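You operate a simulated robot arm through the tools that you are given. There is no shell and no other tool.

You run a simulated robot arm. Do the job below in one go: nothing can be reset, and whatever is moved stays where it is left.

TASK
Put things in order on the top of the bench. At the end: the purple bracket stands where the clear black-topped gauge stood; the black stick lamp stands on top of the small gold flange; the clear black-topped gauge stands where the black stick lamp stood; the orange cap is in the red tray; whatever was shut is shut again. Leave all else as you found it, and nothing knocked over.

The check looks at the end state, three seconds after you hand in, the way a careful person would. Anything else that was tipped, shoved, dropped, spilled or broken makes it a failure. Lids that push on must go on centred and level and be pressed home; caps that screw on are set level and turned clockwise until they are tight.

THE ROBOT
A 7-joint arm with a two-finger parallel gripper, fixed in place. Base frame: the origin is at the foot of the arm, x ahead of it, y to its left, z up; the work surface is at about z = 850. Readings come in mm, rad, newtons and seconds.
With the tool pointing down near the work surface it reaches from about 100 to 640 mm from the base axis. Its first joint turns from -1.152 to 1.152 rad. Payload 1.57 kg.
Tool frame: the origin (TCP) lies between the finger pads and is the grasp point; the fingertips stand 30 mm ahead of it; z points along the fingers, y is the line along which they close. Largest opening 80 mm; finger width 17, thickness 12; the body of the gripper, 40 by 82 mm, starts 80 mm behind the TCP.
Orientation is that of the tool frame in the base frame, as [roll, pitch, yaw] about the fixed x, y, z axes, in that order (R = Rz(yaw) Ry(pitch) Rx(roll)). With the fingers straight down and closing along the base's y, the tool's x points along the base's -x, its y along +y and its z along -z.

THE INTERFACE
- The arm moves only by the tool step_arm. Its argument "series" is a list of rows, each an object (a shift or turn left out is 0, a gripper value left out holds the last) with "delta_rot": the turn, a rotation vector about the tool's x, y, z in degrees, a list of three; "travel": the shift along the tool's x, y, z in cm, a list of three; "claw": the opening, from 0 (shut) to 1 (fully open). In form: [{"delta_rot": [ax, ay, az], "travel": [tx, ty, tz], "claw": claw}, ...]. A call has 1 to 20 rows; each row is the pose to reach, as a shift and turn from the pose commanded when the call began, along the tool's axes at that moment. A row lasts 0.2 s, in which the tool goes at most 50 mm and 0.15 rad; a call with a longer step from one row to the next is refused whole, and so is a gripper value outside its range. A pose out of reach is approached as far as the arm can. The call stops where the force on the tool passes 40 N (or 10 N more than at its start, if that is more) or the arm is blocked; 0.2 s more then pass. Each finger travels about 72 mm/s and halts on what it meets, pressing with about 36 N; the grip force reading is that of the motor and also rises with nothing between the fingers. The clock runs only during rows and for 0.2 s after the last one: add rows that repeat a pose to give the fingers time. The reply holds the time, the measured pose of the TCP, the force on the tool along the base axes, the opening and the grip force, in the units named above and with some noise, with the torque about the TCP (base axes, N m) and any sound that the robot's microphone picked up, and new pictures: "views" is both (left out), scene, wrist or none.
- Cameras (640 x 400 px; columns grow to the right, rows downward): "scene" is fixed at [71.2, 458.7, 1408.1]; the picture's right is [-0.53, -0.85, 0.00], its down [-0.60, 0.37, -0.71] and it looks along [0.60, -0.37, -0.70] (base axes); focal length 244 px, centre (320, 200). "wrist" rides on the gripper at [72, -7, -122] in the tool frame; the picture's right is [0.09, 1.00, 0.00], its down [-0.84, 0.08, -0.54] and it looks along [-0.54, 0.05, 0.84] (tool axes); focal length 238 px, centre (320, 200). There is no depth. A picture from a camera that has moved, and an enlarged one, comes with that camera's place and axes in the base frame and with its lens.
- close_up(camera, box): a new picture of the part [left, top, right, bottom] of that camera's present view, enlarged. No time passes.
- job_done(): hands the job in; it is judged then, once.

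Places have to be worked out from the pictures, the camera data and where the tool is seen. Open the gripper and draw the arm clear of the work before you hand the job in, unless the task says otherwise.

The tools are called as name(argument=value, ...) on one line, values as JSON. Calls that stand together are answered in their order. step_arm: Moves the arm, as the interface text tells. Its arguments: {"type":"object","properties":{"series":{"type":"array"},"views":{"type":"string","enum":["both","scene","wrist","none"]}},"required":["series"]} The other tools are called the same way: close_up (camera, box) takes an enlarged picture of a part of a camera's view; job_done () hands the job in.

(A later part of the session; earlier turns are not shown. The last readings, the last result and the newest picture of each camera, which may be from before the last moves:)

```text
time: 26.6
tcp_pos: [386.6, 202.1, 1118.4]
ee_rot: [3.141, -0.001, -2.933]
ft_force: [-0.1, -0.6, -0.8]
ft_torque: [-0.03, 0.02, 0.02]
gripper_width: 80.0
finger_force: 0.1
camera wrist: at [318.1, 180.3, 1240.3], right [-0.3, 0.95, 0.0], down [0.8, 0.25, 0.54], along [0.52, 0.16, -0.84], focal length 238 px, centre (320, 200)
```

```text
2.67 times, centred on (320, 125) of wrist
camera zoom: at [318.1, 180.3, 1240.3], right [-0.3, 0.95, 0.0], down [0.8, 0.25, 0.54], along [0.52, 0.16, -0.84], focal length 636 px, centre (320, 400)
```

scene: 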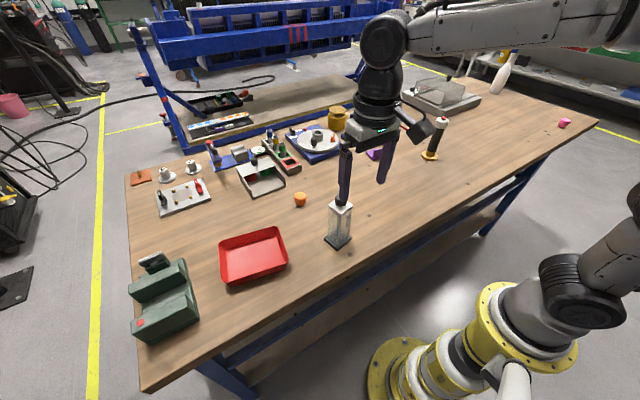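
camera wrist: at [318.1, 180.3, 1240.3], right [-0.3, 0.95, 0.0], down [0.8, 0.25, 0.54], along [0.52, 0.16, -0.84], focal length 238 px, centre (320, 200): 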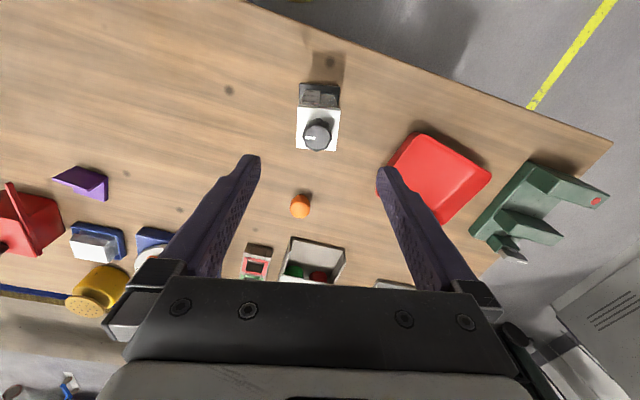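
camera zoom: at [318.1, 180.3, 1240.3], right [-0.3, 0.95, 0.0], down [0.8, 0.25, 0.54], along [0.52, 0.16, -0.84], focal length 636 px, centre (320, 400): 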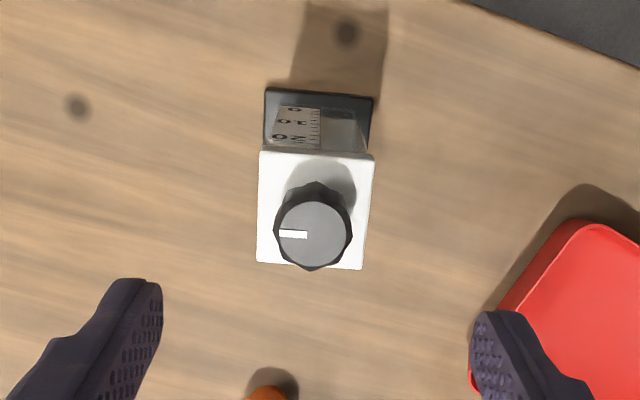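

The top plate's centre comes out at about (389.3, 199.5) and turned 13.3°, so I correct by 2-3 mm and about 1°, then descend partway to verify.

step_arm(series=[{"travel": [-0.16, -0.32, 0], "delta_rot": [0, 0, -1.2]}, {"travel": [-0.16, -0.32, 3], "delta_rot": [0, 0, -1.2]}, {"travel": [-0.16, -0.32, 6], "delta_rot": [0, 0, -1.2]}, {"travel": [-0.16, -0.32, 9], "delta_rot": [0, 0, -1.2]}, {"travel": [-0.16, -0.32, 9], "delta_rot": [0, 0, -1.2]}], views="both")

close_up(camera="wrist", box=[220, 80, 420, 230])

```text
time: 27.8
tcp_pos: [386.3, 199.9, 1026.2]
ee_rot: [3.142, 0.0, -2.911]
ft_force: [0.2, -0.3, 0.3]
ft_torque: [0.0, 0.03, 0.0]
gripper_width: 80.1
finger_force: 0.1
camera wrist: at [319.2, 177.1, 1149.3], right [-0.32, 0.95, 0.0], down [0.8, 0.27, 0.54], along [0.51, 0.17, -0.84], focal length 238 px, centre (320, 200)
```

scene: 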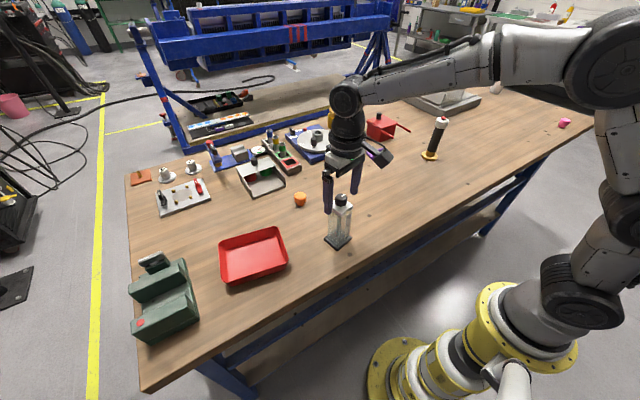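
wrist: 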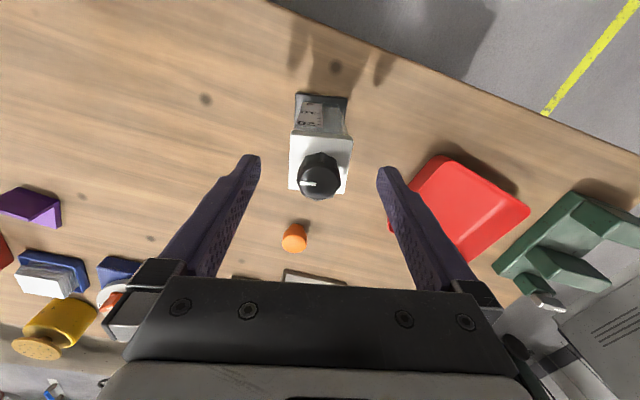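

```text
2.67 times, centred on (320, 155) of wrist
camera zoom: at [319.2, 177.1, 1149.3], right [-0.32, 0.95, 0.0], down [0.8, 0.27, 0.54], along [0.51, 0.17, -0.84], focal length 636 px, centre (320, 320)
```

zoom: 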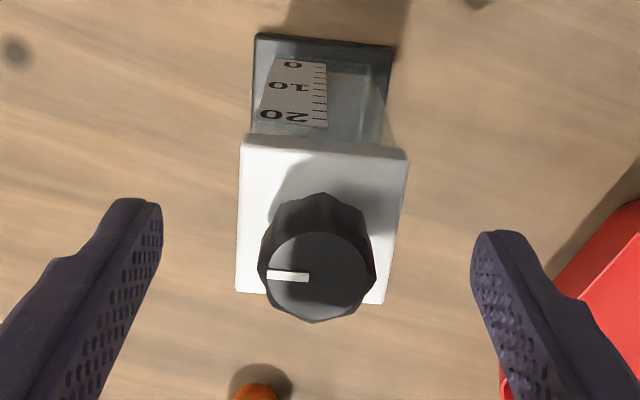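

The gauge is centred between the fingers within about 1-2 mm. I make the small correction, descend to z≈975 and close on the top plate and body.

step_arm(series=[{"travel": [-0.08, -0.12, 2]}, {"travel": [-0.08, -0.12, 4]}, {"travel": [-0.08, -0.12, 5.3]}, {"travel": [-0.08, -0.12, 5.3]}, {"travel": [-0.08, -0.12, 5.3], "claw": 0.6}, {"travel": [-0.08, -0.12, 5.3], "claw": 0.4}, {"travel": [-0.08, -0.12, 5.3], "claw": 0.4}, {"travel": [-0.08, -0.12, 5.3], "claw": 0.4}, {"travel": [-0.08, -0.12, 5.3], "claw": 0.4}], views="both")

close_up(camera="scene", box=[300, 150, 380, 260])

```text
time: 29.8
tcp_pos: [390.0, 199.4, 974.8]
ee_rot: [3.141, -0.001, -2.91]
ft_force: [-0.2, 0.5, -0.1]
ft_torque: [0.02, -0.03, 0.02]
gripper_width: 43.5
finger_force: 35.8
camera wrist: at [321.6, 176.3, 1096.7], right [-0.32, 0.95, 0.0], down [0.8, 0.27, 0.54], along [0.51, 0.17, -0.84], focal length 238 px, centre (320, 200)
```

scene: 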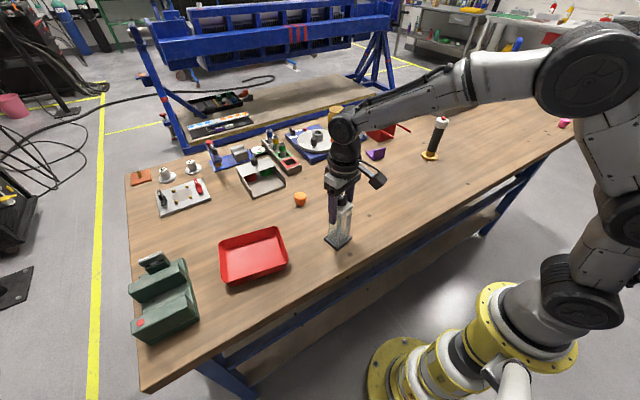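
wrist: 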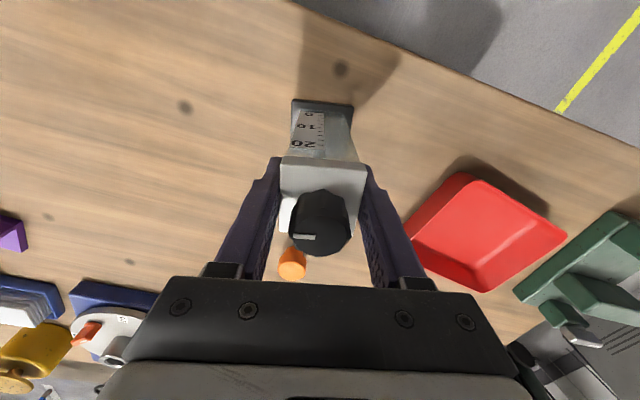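

```text
3.64 times, centred on (340, 205) of scene
camera zoom: at [71.3, 458.8, 1408.1], right [-0.53, -0.85, 0.0], down [-0.6, 0.37, -0.71], along [0.6, -0.37, -0.7], focal length 886 px, centre (247, 182)
```

zoom: 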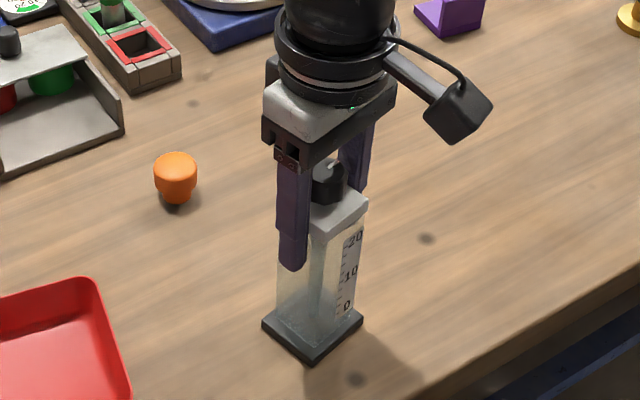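

The grip is good at 43.5 mm. I lift the gauge 80 mm, then carry it over the lamp's old spot at (508, 20.5).

step_arm(series=[{"travel": [0, 0, -1]}, {"travel": [0, 0, -3]}, {"travel": [0, 0, -5.5]}, {"travel": [0, 0, -8]}, {"travel": [-0.7, -2, -8]}, {"travel": [-2, -5.4, -8]}, {"travel": [-3.4, -9.2, -8]}, {"travel": [-4.8, -13, -8]}, {"travel": [-6.2, -16.7, -8]}, {"travel": [-7.2, -19.3, -8]}, {"travel": [-7.48, -20.12, -8]}, {"travel": [-7.48, -20.12, -8]}], views="both")

close_up(camera="scene", box=[310, 90, 430, 220])

```text
time: 32.4
tcp_pos: [508.9, 20.0, 1055.7]
ee_rot: [3.141, -0.001, -2.912]
ft_force: [1.3, 0.0, -3.4]
ft_torque: [0.03, 0.02, 0.0]
gripper_width: 43.4
finger_force: 36.1
camera wrist: at [440.5, -3.2, 1178.0], right [-0.32, 0.95, 0.0], down [0.8, 0.27, 0.54], along [0.51, 0.17, -0.84], focal length 238 px, centre (320, 200)
```

scene: 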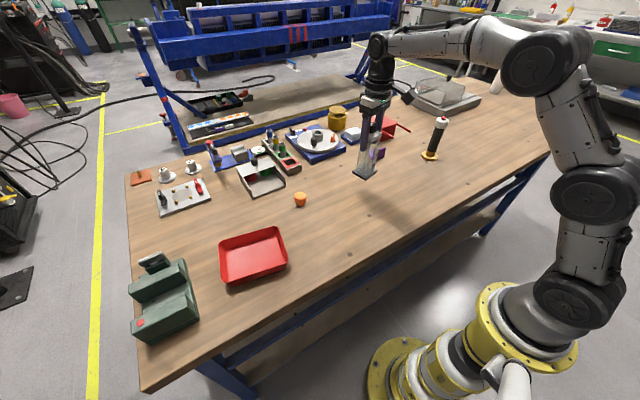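
wrist: 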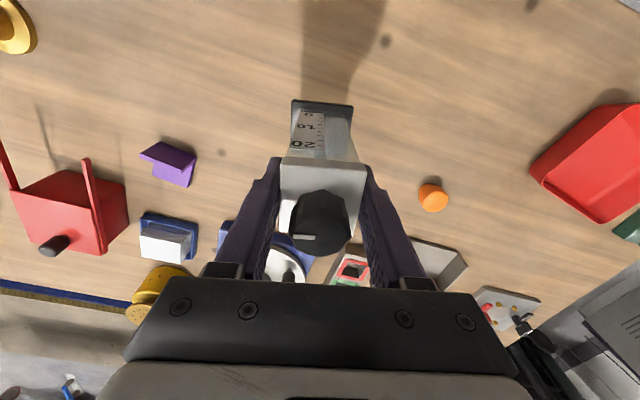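

```text
3.08 times, centred on (370, 155) of scene
camera zoom: at [71.3, 458.7, 1408.1], right [-0.53, -0.85, 0.0], down [-0.6, 0.37, -0.71], along [0.6, -0.37, -0.7], focal length 750 px, centre (166, 338)
```

zoom: 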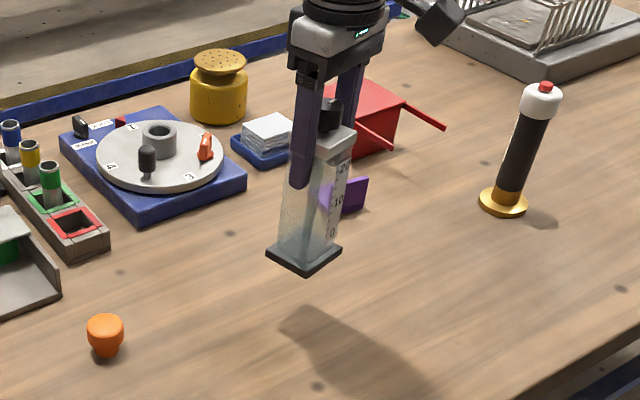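

The gauge is over (508.5, 20.3) and hangs straight. I lower it most of the way, leaving about 5 mm.

step_arm(series=[{"travel": [0, 0, 2.5]}, {"travel": [0, 0, 5]}, {"travel": [0, 0, 6.8]}, {"travel": [0, 0, 7.4]}, {"travel": [0, 0, 7.4]}], views="scene")

close_up(camera="scene", box=[320, 130, 400, 220])

```text
time: 33.6
tcp_pos: [509.4, 21.9, 979.6]
ee_rot: [-3.142, 0.001, -2.912]
ft_force: [-0.1, 0.4, -3.3]
ft_torque: [0.03, 0.04, 0.01]
gripper_width: 43.6
finger_force: 36.1
```

scene: 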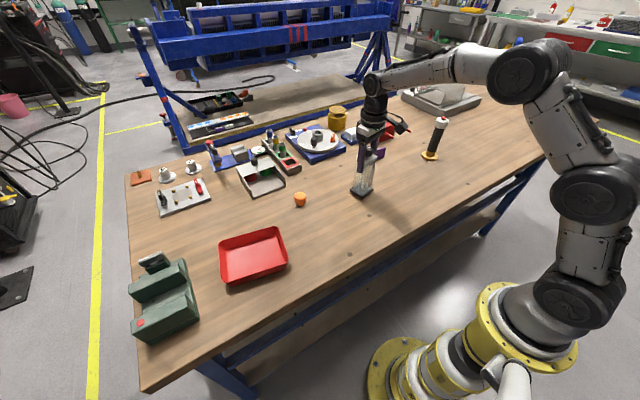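

```text
4.44 times, centred on (360, 175) of scene
camera zoom: at [71.3, 458.7, 1408.1], right [-0.53, -0.85, 0.0], down [-0.6, 0.37, -0.71], along [0.6, -0.37, -0.7], focal length 1083 px, centre (142, 311)
```

zoom: 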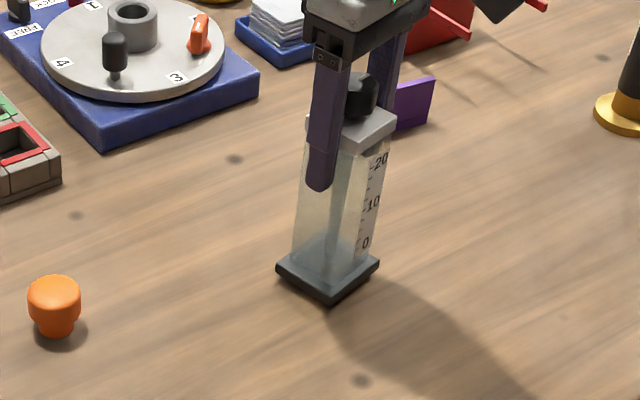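

About 5 mm remains; I lower in small steps while watching the vertical force.

step_arm(series=[{"travel": [0, 0, 0.1]}, {"travel": [0, 0, 0.2]}, {"travel": [0, 0, 0.3]}, {"travel": [0, 0, 0.4]}, {"travel": [0, 0, 0.4]}], views="none")

close_up(camera="scene", box=[335, 170, 385, 210])

```text
time: 34.8
tcp_pos: [508.9, 20.8, 976.6]
ee_rot: [-3.141, 0.001, -2.912]
ft_force: [0.2, 0.8, -2.6]
ft_torque: [-0.01, -0.01, -0.01]
gripper_width: 43.2
finger_force: 36.0
```

```text
10.00 times, centred on (360, 190) of scene
camera zoom: at [71.3, 458.7, 1408.1], right [-0.53, -0.85, 0.0], down [-0.6, 0.37, -0.71], along [0.6, -0.37, -0.7], focal length 2436 px, centre (-80, 300)
```

zoom: 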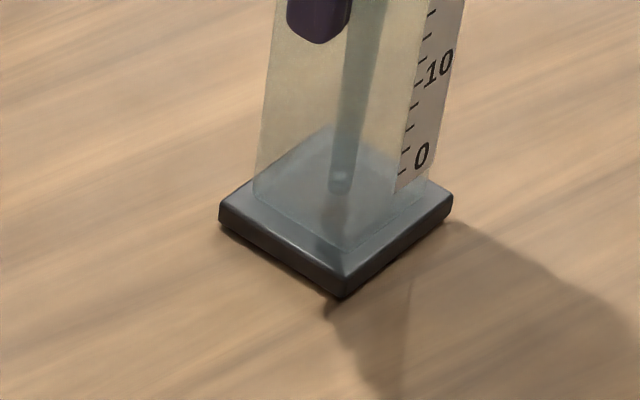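

It's nearly down, with a tiny shadow gap. I lower another 1-1.5 mm.

step_arm(series=[{"travel": [0, 0, 0.05]}, {"travel": [0, 0, 0.1]}, {"travel": [0, 0, 0.1]}], views="none")

```text
time: 35.6
tcp_pos: [507.6, 21.9, 976.2]
ee_rot: [3.14, 0.0, -2.912]
ft_force: [-0.2, 0.4, -2.2]
ft_torque: [-0.01, 0.05, -0.02]
gripper_width: 43.7
finger_force: 36.4
```

Still carrying full weight (~-2 to -3 N); I lower another millimetre.

step_arm(series=[{"travel": [0, 0, 0.05]}, {"travel": [0, 0, 0.1]}, {"travel": [0, 0, 0.1]}], views="none")

close_up(camera="scene", box=[335, 170, 385, 210])

```text
time: 36.4
tcp_pos: [510.0, 21.7, 975.3]
ee_rot: [3.141, 0.0, -2.912]
ft_force: [0.9, -1.4, -2.5]
ft_torque: [0.02, 0.02, -0.04]
gripper_width: 43.5
finger_force: 36.3
```

```text
10.00 times, centred on (360, 190) of scene
camera zoom: at [71.3, 458.7, 1408.1], right [-0.53, -0.85, 0.0], down [-0.6, 0.37, -0.71], along [0.6, -0.37, -0.7], focal length 2436 px, centre (-80, 300)
```

zoom: 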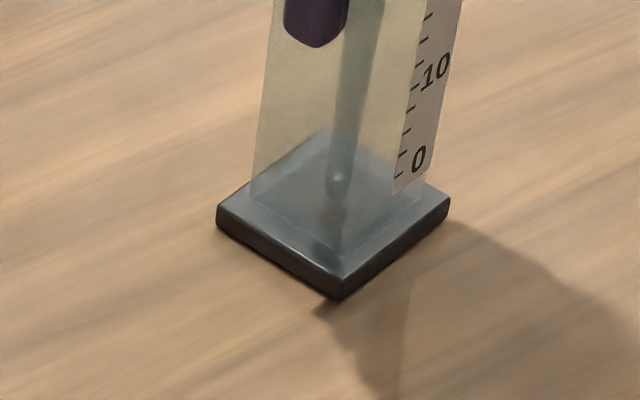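

Still not fully seated by the force reading. I lower another millimetre.

step_arm(series=[{"travel": [0, 0, 0.05]}, {"travel": [0, 0, 0.1]}, {"travel": [0, 0, 0.1]}], views="none")

```text
time: 37.2
tcp_pos: [509.2, 20.6, 973.5]
ee_rot: [-3.141, 0.002, -2.911]
ft_force: [-2.9, 1.0, 5.5]
ft_torque: [-0.15, 0.44, -0.07]
gripper_width: 43.3
finger_force: 36.3
```

The gauge is now resting on the bench (+5.5 N). I open the fingers gradually.

step_arm(series=[{"travel": [0, 0, 0], "claw": 0.57}, {"travel": [0, 0, 0], "claw": 0.6}, {"travel": [0, 0, 0], "claw": 0.7}, {"travel": [0, 0, 0], "claw": 0.85}, {"travel": [0, 0, 0], "claw": 1}, {"travel": [0, 0, 0], "claw": 1}], views="both")

close_up(camera="scene", box=[320, 130, 400, 220])

```text
time: 38.6
tcp_pos: [508.4, 20.8, 972.9]
ee_rot: [3.141, 0.0, -2.909]
ft_force: [0.2, -0.1, 0.7]
ft_torque: [-0.01, 0.01, 0.01]
gripper_width: 79.8
finger_force: 0.2
camera wrist: at [440.0, -1.6, 1095.7], right [-0.32, 0.95, 0.0], down [0.8, 0.27, 0.54], along [0.51, 0.17, -0.84], focal length 238 px, centre (320, 200)
```

scene: 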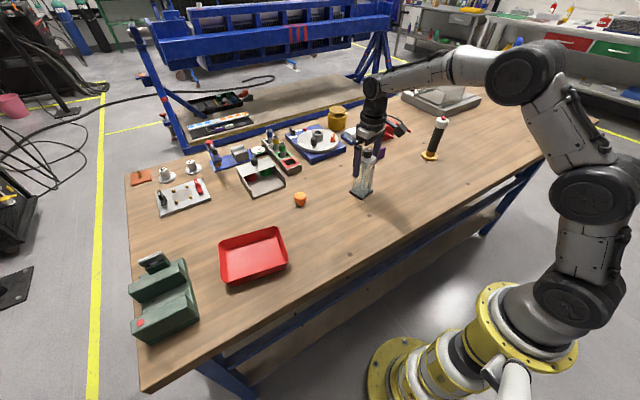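
wrist: 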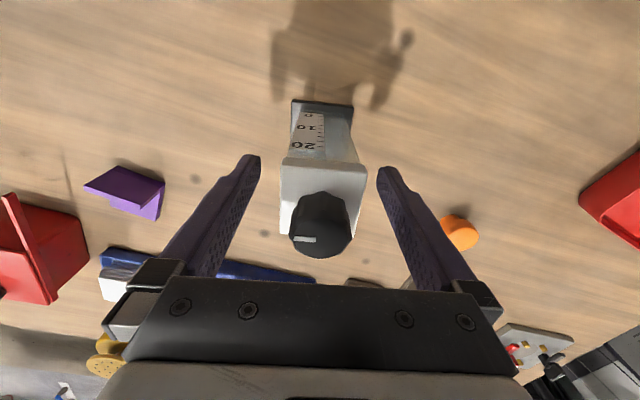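

```text
4.44 times, centred on (360, 175) of scene
camera zoom: at [71.2, 458.7, 1408.1], right [-0.53, -0.85, 0.0], down [-0.6, 0.37, -0.71], along [0.6, -0.37, -0.7], focal length 1083 px, centre (142, 311)
```

zoom: 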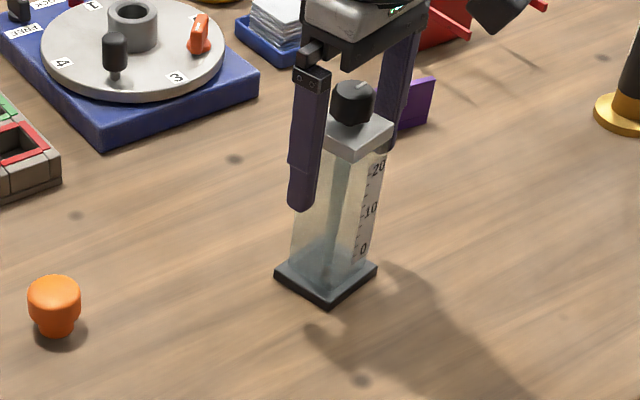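

The gauge stands where the lamp was. I raise the gripper clear and go to look at the purple bracket.

step_arm(series=[{"travel": [0, 0, -2]}, {"travel": [0, 0, -5]}, {"travel": [0, 0, -9]}, {"travel": [0, 0, -12]}, {"travel": [1, -3.5, -12], "delta_rot": [0, 0, 3]}, {"travel": [2, -7.5, -12], "delta_rot": [0, 0, 6]}, {"travel": [3.2, -11.5, -12], "delta_rot": [0, 0, 10]}, {"travel": [4.3, -15, -12], "delta_rot": [0, 0, 13.2]}, {"travel": [4.69, -16.47, -12], "delta_rot": [0, 0, 13.2]}, {"travel": [4.69, -16.47, -12], "delta_rot": [0, 0, 13.2]}], views="both")

close_up(camera="wrist", box=[250, 130, 400, 280])

close_up(camera="scene", box=[330, 120, 420, 210])

```text
time: 40.8
tcp_pos: [500.7, -149.8, 1093.2]
ee_rot: [3.141, -0.001, -3.14]
ft_force: [0.0, 0.3, 0.0]
ft_torque: [0.01, 0.01, 0.04]
gripper_width: 80.0
finger_force: 0.1
camera wrist: at [428.3, -157.3, 1215.8], right [-0.09, 1.0, 0.0], down [0.84, 0.08, 0.54], along [0.54, 0.05, -0.84], focal length 238 px, centre (320, 200)
```

scene: 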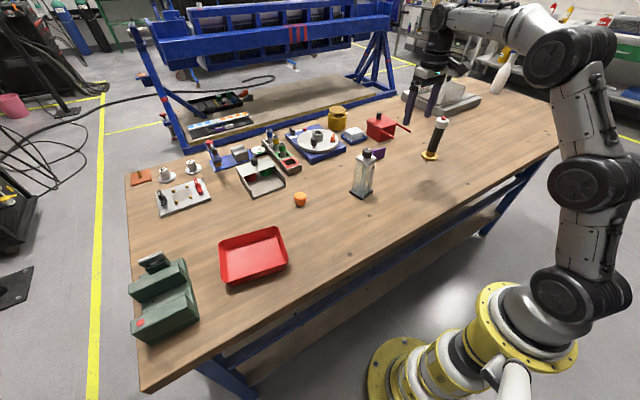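
wrist: 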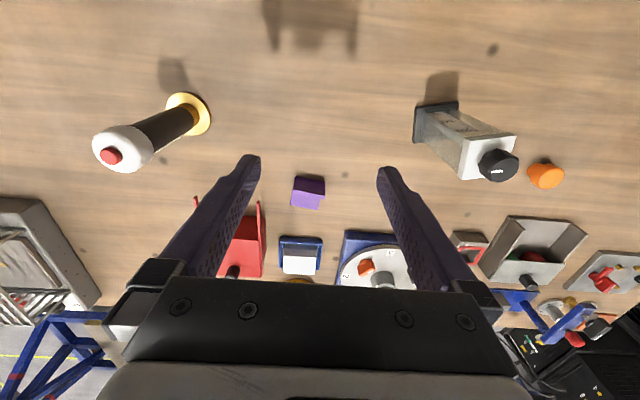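

```text
2.67 times, centred on (325, 205) of wrist
camera zoom: at [428.3, -157.3, 1215.8], right [-0.09, 1.0, 0.0], down [0.84, 0.08, 0.54], along [0.54, 0.05, -0.84], focal length 636 px, centre (307, 187)
```

zoom: 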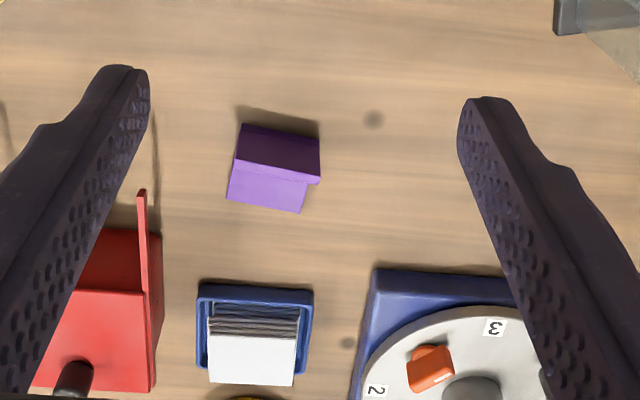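

```text
4.44 times, centred on (375, 165) of scene
camera zoom: at [71.2, 458.7, 1408.1], right [-0.53, -0.85, 0.0], down [-0.6, 0.37, -0.71], along [0.6, -0.37, -0.7], focal length 1083 px, centre (76, 356)
```

zoom: 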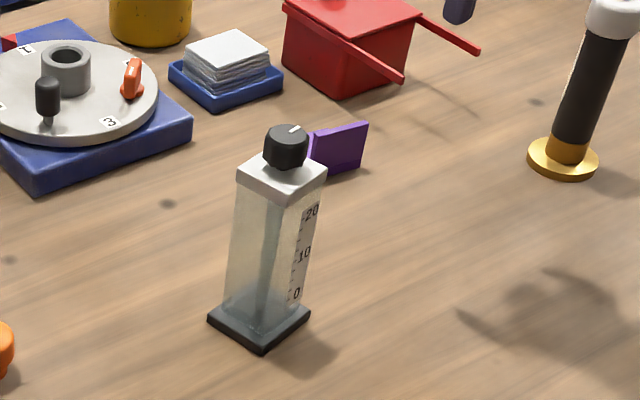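

I enlarge the bracket more closely from the wrist.

close_up(camera="wrist", box=[285, 165, 335, 220])

close_up(camera="scene", box=[360, 140, 392, 170])

```text
7.27 times, centred on (310, 192) of wrist
camera zoom: at [428.3, -157.3, 1215.8], right [-0.09, 1.0, 0.0], down [0.84, 0.08, 0.54], along [0.54, 0.05, -0.84], focal length 1734 px, centre (393, 254)
```

zoom: 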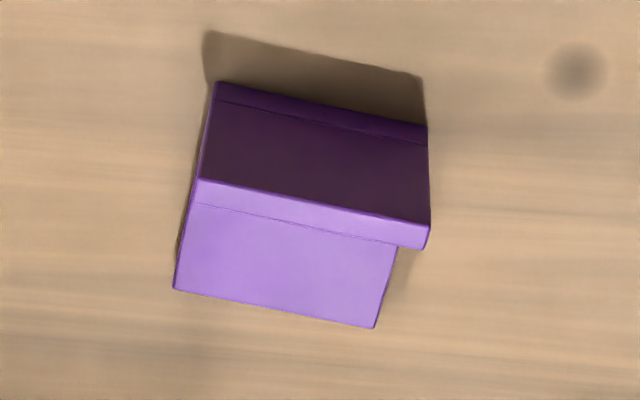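

```text
13.33 times, centred on (376, 155) of scene
camera zoom: at [71.2, 458.7, 1408.1], right [-0.53, -0.85, 0.0], down [-0.6, 0.37, -0.71], along [0.6, -0.37, -0.7], focal length 3249 px, centre (-427, 800)
```

zoom: 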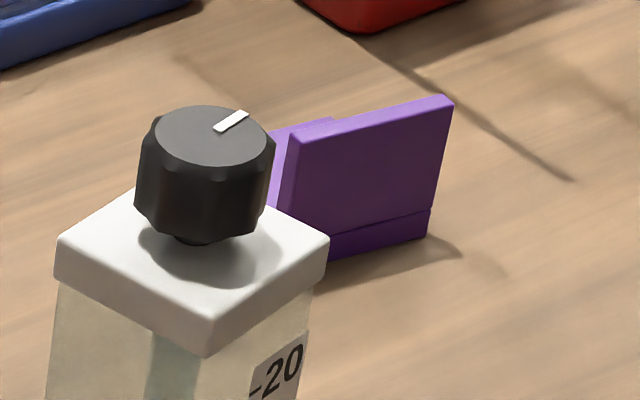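

The bracket's L has its 44 mm upright on the robot side, with its face foot from about (619, -182) to (626, -131). The footprint is 52×56 mm, centred near (650, -160) and turned about -8°. I'll grip the upright's two side edges with the tool tilted outward 15° for reach, so first I yaw and approach.

step_arm(series=[{"travel": [-2, 0, 3], "delta_rot": [0, 0, 4]}, {"travel": [-4, 0, 6], "delta_rot": [0, 0, 7.9]}, {"travel": [-5.9, 0, 9], "delta_rot": [0, 0, 7.9]}, {"travel": [-5.9, 0, 9], "delta_rot": [0, 0, 7.9]}], views="none")

```text
time: 41.8
tcp_pos: [561.1, -152.6, 1004.2]
ee_rot: [-3.141, 0.0, 3.003]
ft_force: [0.7, -0.2, 0.1]
ft_torque: [-0.03, 0.01, 0.0]
gripper_width: 80.2
finger_force: 0.2
```

The yaw is right. I tilt the tool 15° outward about its closing axis and move to a pre-grasp point above the bracket.

step_arm(series=[{"travel": [-2, 0.14, 1.5], "delta_rot": [0, -5, 0]}, {"travel": [-4, 0.28, 3], "delta_rot": [0, -10, 0]}, {"travel": [-5.9, 0.42, 4.4], "delta_rot": [0, -15, 0]}, {"travel": [-5.9, 0.42, 4.4], "delta_rot": [0, -15, 0]}, {"travel": [-5.9, 0.42, 4.4], "delta_rot": [0, -15, 0]}], views="both")

close_up(camera="wrist", box=[230, 100, 410, 260])

```text
time: 43.0
tcp_pos: [619.4, -153.9, 960.5]
ee_rot: [-3.142, 0.262, 3.003]
ft_force: [-0.1, -0.1, -0.5]
ft_torque: [-0.02, 0.0, -0.01]
gripper_width: 80.1
finger_force: 0.1
camera wrist: at [518.2, -146.2, 1059.0], right [0.05, 1.0, -0.02], down [0.67, -0.01, 0.74], along [0.74, -0.05, -0.67], focal length 238 px, centre (320, 200)
```

scene: 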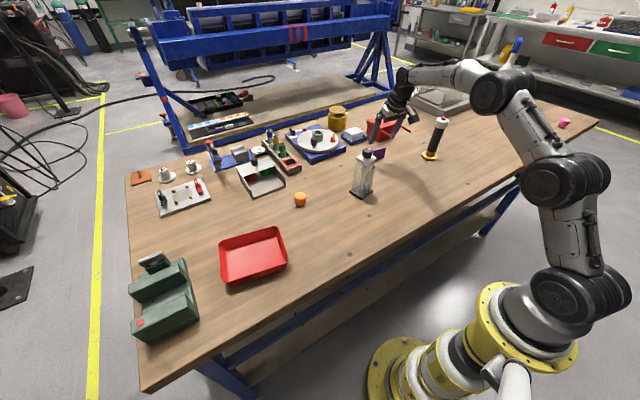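
wrist: 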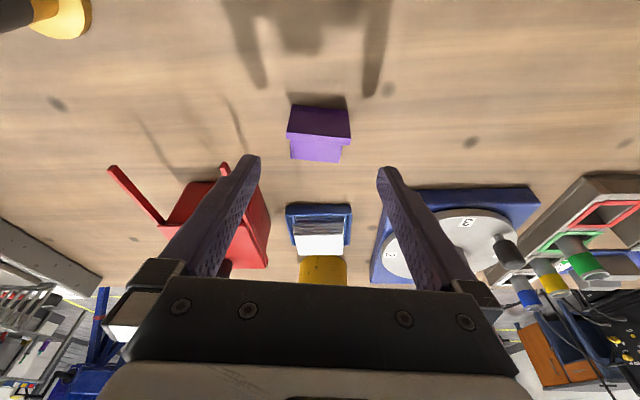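

```text
2.50 times, centred on (320, 180) of wrist
camera zoom: at [518.2, -146.2, 1059.0], right [0.05, 1.0, -0.02], down [0.67, -0.01, 0.74], along [0.74, -0.05, -0.67], focal length 596 px, centre (320, 250)
```

zoom: 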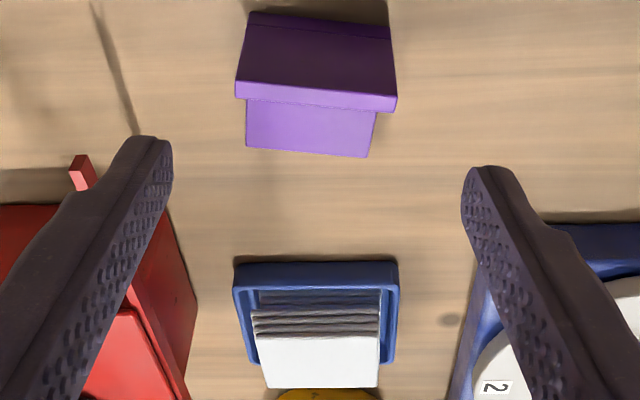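

The bracket lines up between the fingers (upright top edge from about (620, -181) to (627, -131)). I shift the last few millimetres and lower to z≈887 with the fingers outside its side edges.

step_arm(series=[{"travel": [-0.87, -0.23, 0.23]}, {"travel": [-0.4, -0.23, 1.99]}, {"travel": [0.07, -0.23, 3.75]}, {"travel": [0.54, -0.23, 5.5]}, {"travel": [0.78, -0.23, 6.4]}, {"travel": [1.01, -0.23, 7.26]}, {"travel": [1.01, -0.23, 7.26]}, {"travel": [1.01, -0.23, 7.26]}], views="both")

close_up(camera="wrist", box=[230, 100, 410, 260])

close_up(camera="scene", box=[340, 110, 420, 180])

```text
time: 44.8
tcp_pos: [626.8, -156.3, 886.9]
ee_rot: [3.142, 0.262, 3.001]
ft_force: [0.1, 0.4, 0.7]
ft_torque: [0.05, 0.03, 0.01]
gripper_width: 80.0
finger_force: 0.0
camera wrist: at [525.9, -149.8, 986.2], right [0.05, 1.0, -0.02], down [0.67, -0.02, 0.74], along [0.74, -0.05, -0.67], focal length 238 px, centre (320, 200)
```

scene: 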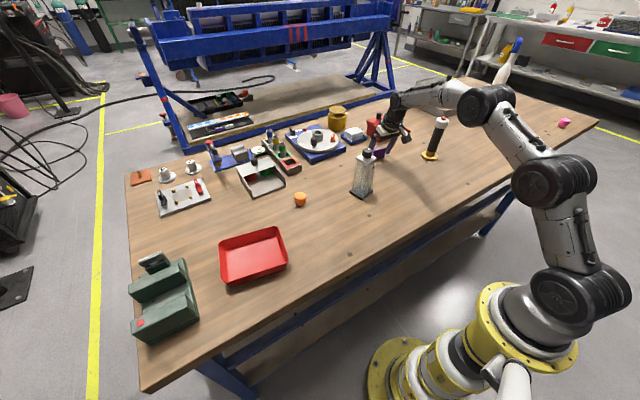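
wrist: 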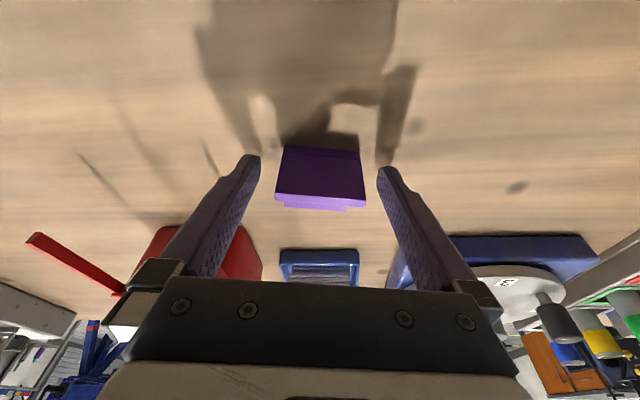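

```text
2.50 times, centred on (320, 180) of wrist
camera zoom: at [525.9, -149.8, 986.2], right [0.05, 1.0, -0.02], down [0.67, -0.02, 0.74], along [0.74, -0.05, -0.67], focal length 596 px, centre (320, 250)
```

zoom: 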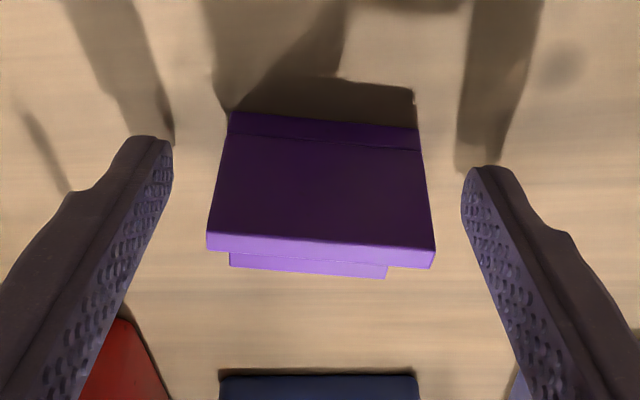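

```text
5.71 times, centred on (380, 145) of scene
camera zoom: at [71.2, 458.7, 1408.1], right [-0.53, -0.85, 0.0], down [-0.6, 0.37, -0.71], along [0.6, -0.37, -0.7], focal length 1392 px, centre (-23, 514)
```

zoom: 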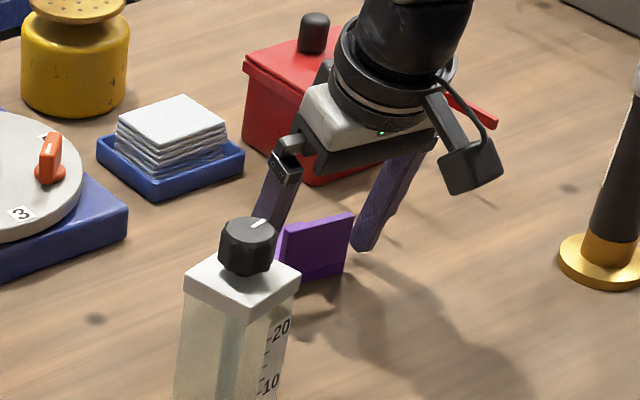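

The fingers straddle the bracket evenly. I close on its side edges.

step_arm(series=[{"travel": [0, 0, 0], "claw": 0.8}, {"travel": [0, 0, 0], "claw": 0.7}, {"travel": [0, 0, 0], "claw": 0.5}, {"travel": [0, 0, 0], "claw": 0.5}, {"travel": [0, 0, 0], "claw": 0.5}], views="both")

close_up(camera="wrist", box=[230, 100, 410, 260])

```text
time: 46.0
tcp_pos: [627.3, -156.8, 888.5]
ee_rot: [-3.142, 0.263, 3.004]
ft_force: [-0.3, 0.0, 0.2]
ft_torque: [0.02, -0.03, -0.02]
gripper_width: 51.3
finger_force: 36.3
camera wrist: at [525.9, -149.7, 986.3], right [0.05, 1.0, -0.02], down [0.67, -0.02, 0.74], along [0.74, -0.05, -0.67], focal length 238 px, centre (320, 200)
```

scene: 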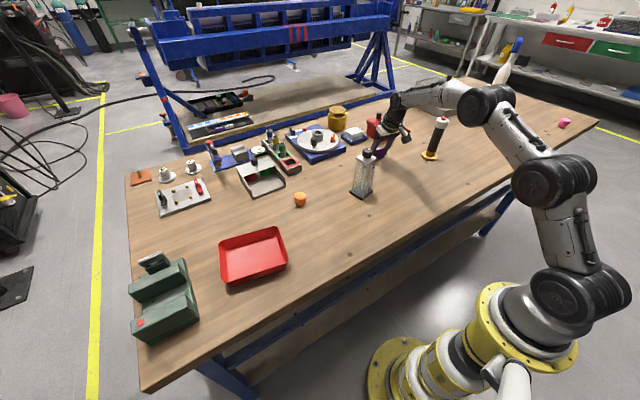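
wrist: 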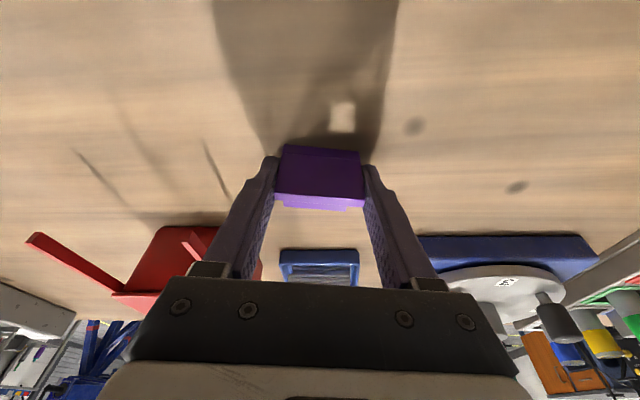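

```text
2.50 times, centred on (320, 180) of wrist
camera zoom: at [525.9, -149.7, 986.3], right [0.05, 1.0, -0.02], down [0.67, -0.02, 0.74], along [0.74, -0.05, -0.67], focal length 596 px, centre (320, 250)
```

zoom: 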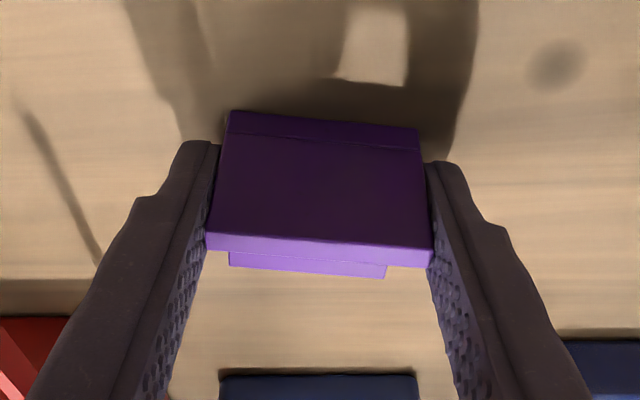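

The grip is 51.3 mm on the bracket's sides. I lift straight up 70 mm and check it stays level.

step_arm(series=[{"travel": [-0.13, 0, -0.48]}, {"travel": [-0.39, 0, -1.45]}, {"travel": [-0.78, 0, -2.9]}, {"travel": [-1.29, 0, -4.83]}, {"travel": [-1.81, 0, -6.76]}, {"travel": [-1.81, 0, -6.76]}], views="both")

close_up(camera="wrist", box=[230, 100, 410, 260])

close_up(camera="scene", box=[340, 90, 420, 180])

```text
time: 47.4
tcp_pos: [626.5, -156.7, 956.8]
ee_rot: [3.141, 0.262, 3.004]
ft_force: [-0.1, 0.4, -0.6]
ft_torque: [0.0, 0.04, 0.03]
gripper_width: 51.6
finger_force: 36.2
camera wrist: at [525.9, -150.3, 1055.9], right [0.05, 1.0, -0.02], down [0.67, -0.02, 0.74], along [0.74, -0.05, -0.67], focal length 238 px, centre (320, 200)
```

scene: 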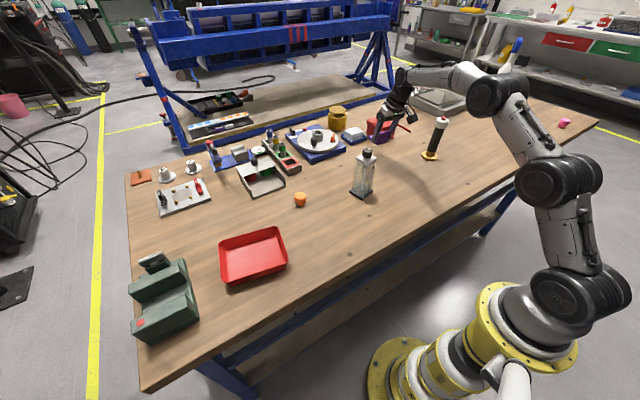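
wrist: 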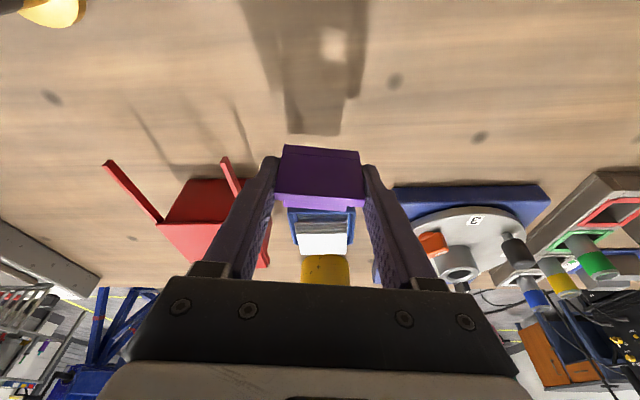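

```text
2.50 times, centred on (320, 180) of wrist
camera zoom: at [525.9, -150.3, 1055.9], right [0.05, 1.0, -0.02], down [0.67, -0.02, 0.74], along [0.74, -0.05, -0.67], focal length 596 px, centre (320, 250)
```

zoom: 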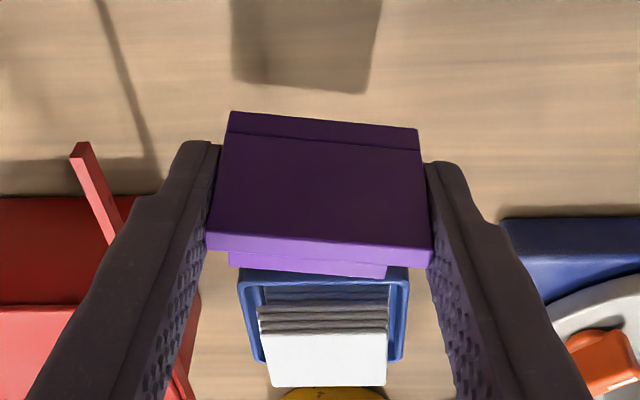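

```text
4.44 times, centred on (380, 135) of scene
camera zoom: at [71.2, 458.7, 1408.1], right [-0.53, -0.85, 0.0], down [-0.6, 0.37, -0.71], along [0.6, -0.37, -0.7], focal length 1083 px, centre (53, 489)
```

zoom: 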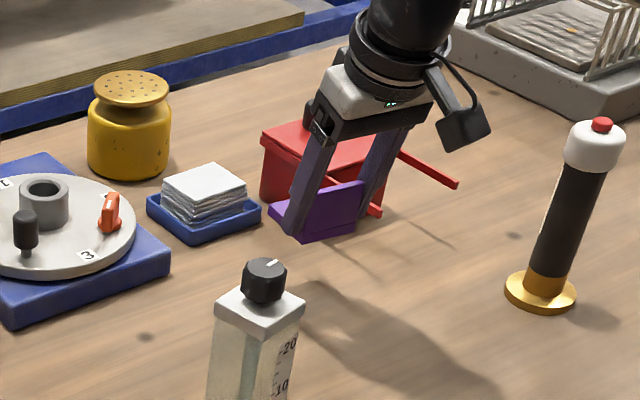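

The bracket is held level. To avoid passing over the gauge, I first draw back along -x to x≈366 at y≈-157, then slide in +y toward the gauge's old spot.

step_arm(series=[{"travel": [2.0, -0.29, -0.54]}, {"travel": [5.5, -0.79, -1.47]}, {"travel": [9.5, -1.37, -2.55]}, {"travel": [13.5, -1.95, -3.62]}, {"travel": [17.5, -2.53, -4.69]}, {"travel": [21.5, -3.1, -5.76]}, {"travel": [24.2, -3.49, -6.48]}, {"travel": [25.0, -3.61, -6.7]}, {"travel": [25.0, -3.61, -6.7]}], views="scene")

```text
time: 49.4
tcp_pos: [366.5, -157.0, 957.3]
ee_rot: [-3.141, 0.261, 3.003]
ft_force: [0.2, 0.6, -1.0]
ft_torque: [0.01, 0.02, -0.02]
gripper_width: 51.4
finger_force: 36.0
```

scene: 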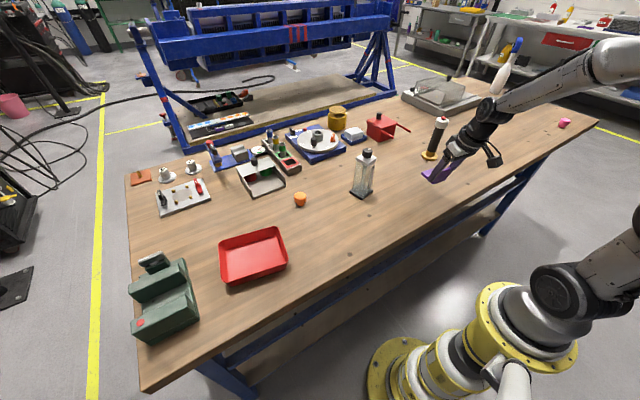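

It's at (366, -157, 957) as planned. Now I slide in +y to y≈203.

step_arm(series=[{"travel": [0.27, 2.0, -0.07]}, {"travel": [0.74, 5.5, -0.2]}, {"travel": [1.28, 9.5, -0.34]}, {"travel": [1.82, 13.5, -0.49]}, {"travel": [2.36, 17.5, -0.63]}, {"travel": [2.9, 21.5, -0.77]}, {"travel": [3.44, 25.5, -0.92]}, {"travel": [3.98, 29.5, -1.06]}, {"travel": [4.45, 33, -1.19]}, {"travel": [4.71, 34.9, -1.25]}, {"travel": [4.8, 35.6, -1.28]}, {"travel": [4.8, 35.6, -1.28]}], views="both")

close_up(camera="scene", box=[290, 160, 410, 260])

```text
time: 52.0
tcp_pos: [366.3, 202.1, 958.2]
ee_rot: [-3.141, 0.263, 3.003]
ft_force: [-1.4, 0.2, -0.6]
ft_torque: [0.0, 0.02, 0.0]
gripper_width: 51.5
finger_force: 36.1
camera wrist: at [264.6, 209.9, 1056.9], right [0.05, 1.0, -0.02], down [0.67, -0.01, 0.74], along [0.74, -0.05, -0.67], focal length 238 px, centre (320, 200)
```

scene: 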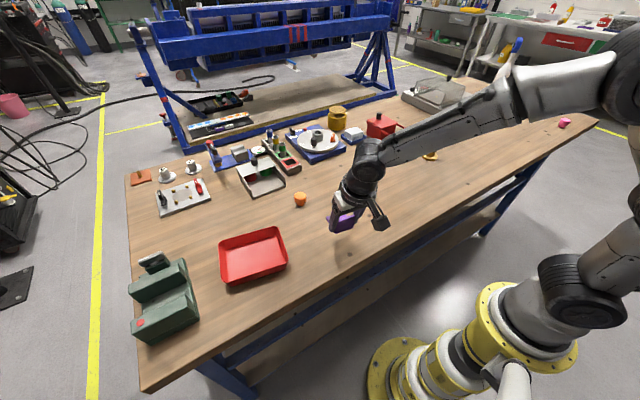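
wrist: 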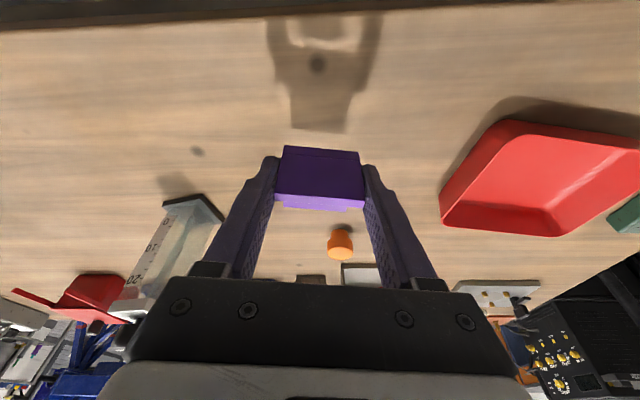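

```text
4.00 times, centred on (350, 210) of scene
camera zoom: at [71.2, 458.7, 1408.1], right [-0.53, -0.85, 0.0], down [-0.6, 0.37, -0.71], along [0.6, -0.37, -0.7], focal length 975 px, centre (200, 160)
```

zoom: 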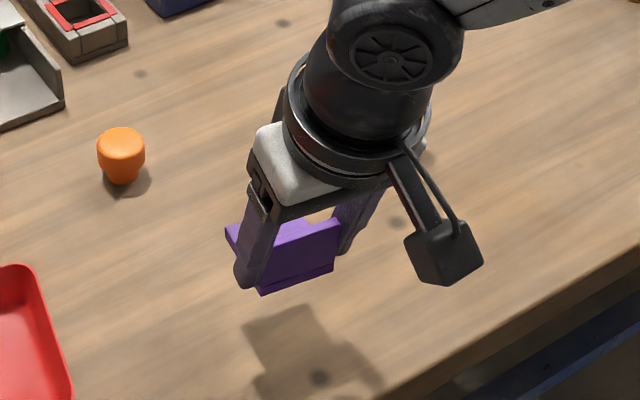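

The bracket is over the gauge's old spot with TCP at (366, 202). I lower vertically 65 mm, leaving about 5 mm.

step_arm(series=[{"travel": [0.52, 0, 1.93]}, {"travel": [1.04, 0, 3.86]}, {"travel": [1.42, 0, 5.31]}, {"travel": [1.68, 0, 6.28]}, {"travel": [1.68, 0, 6.28]}], views="scene")

close_up(camera="scene", box=[310, 200, 390, 260])

```text
time: 53.2
tcp_pos: [365.8, 201.6, 891.7]
ee_rot: [3.141, 0.262, 3.005]
ft_force: [-0.9, 0.2, -0.9]
ft_torque: [-0.01, -0.01, 0.01]
gripper_width: 51.7
finger_force: 35.9
```

scene: 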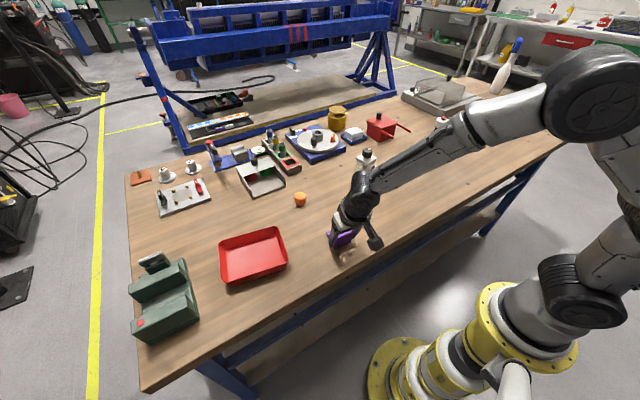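

```text
6.67 times, centred on (350, 230) of scene
camera zoom: at [71.2, 458.7, 1408.1], right [-0.53, -0.85, 0.0], down [-0.6, 0.37, -0.71], along [0.6, -0.37, -0.7], focal length 1624 px, centre (120, 0)
```

zoom: 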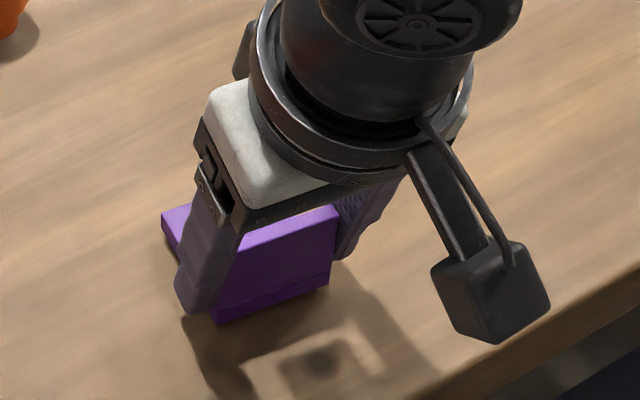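

About 4-5 mm remains. I lower 3 mm more in small steps.

step_arm(series=[{"travel": [0.026, 0, 0.097]}, {"travel": [0.052, 0, 0.193]}, {"travel": [0.078, 0, 0.29]}, {"travel": [0.078, 0, 0.29]}], views="none")

close_up(camera="scene", box=[325, 220, 365, 250])

```text
time: 54.2
tcp_pos: [366.1, 202.2, 888.4]
ee_rot: [-3.141, 0.262, 3.004]
ft_force: [0.6, -0.3, -0.8]
ft_torque: [0.02, 0.01, -0.04]
gripper_width: 51.5
finger_force: 35.8
```

```text
13.33 times, centred on (345, 235) of scene
camera zoom: at [71.2, 458.7, 1408.1], right [-0.53, -0.85, 0.0], down [-0.6, 0.37, -0.71], along [0.6, -0.37, -0.7], focal length 3249 px, centre (-13, -267)
```

zoom: 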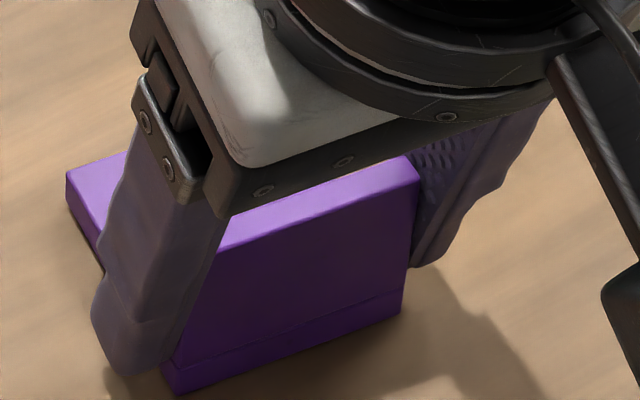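

Nearly touching. I lower another millimetre and read the force.

step_arm(series=[{"travel": [0.013, 0, 0.048]}, {"travel": [0.026, 0, 0.097]}, {"travel": [0.026, 0, 0.097]}], views="none")

```text
time: 55.0
tcp_pos: [367.1, 201.2, 887.7]
ee_rot: [-3.141, 0.262, 3.003]
ft_force: [-0.5, 0.3, -1.3]
ft_torque: [0.01, 0.01, -0.01]
gripper_width: 51.5
finger_force: 36.1
```

No contact yet; one more millimetre.

step_arm(series=[{"travel": [0.013, 0, 0.048]}, {"travel": [0.026, 0, 0.097]}, {"travel": [0.026, 0, 0.097]}], views="none")

close_up(camera="scene", box=[325, 220, 365, 250])

```text
time: 55.8
tcp_pos: [365.2, 202.5, 887.8]
ee_rot: [-3.141, 0.263, 3.005]
ft_force: [0.4, -0.4, 1.0]
ft_torque: [-0.04, -0.07, 0.01]
gripper_width: 51.5
finger_force: 35.7
```

```text
13.33 times, centred on (345, 235) of scene
camera zoom: at [71.2, 458.7, 1408.1], right [-0.53, -0.85, 0.0], down [-0.6, 0.37, -0.71], along [0.6, -0.37, -0.7], focal length 3249 px, centre (-13, -267)
```

zoom: 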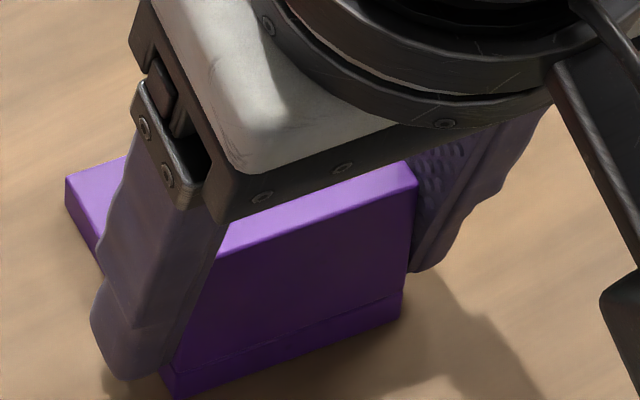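

Force changed to about +1 N, so contact is starting. Half a millimetre more to seat it, then release.

step_arm(series=[{"travel": [0.007, 0, 0.025]}, {"travel": [0.013, 0, 0.048]}, {"travel": [0.013, 0, 0.048]}], views="none")

```text
time: 56.6
tcp_pos: [365.5, 201.5, 886.1]
ee_rot: [3.14, 0.264, 3.004]
ft_force: [-2.6, 0.1, 6.7]
ft_torque: [-0.21, -0.04, -0.06]
gripper_width: 51.5
finger_force: 36.6
```

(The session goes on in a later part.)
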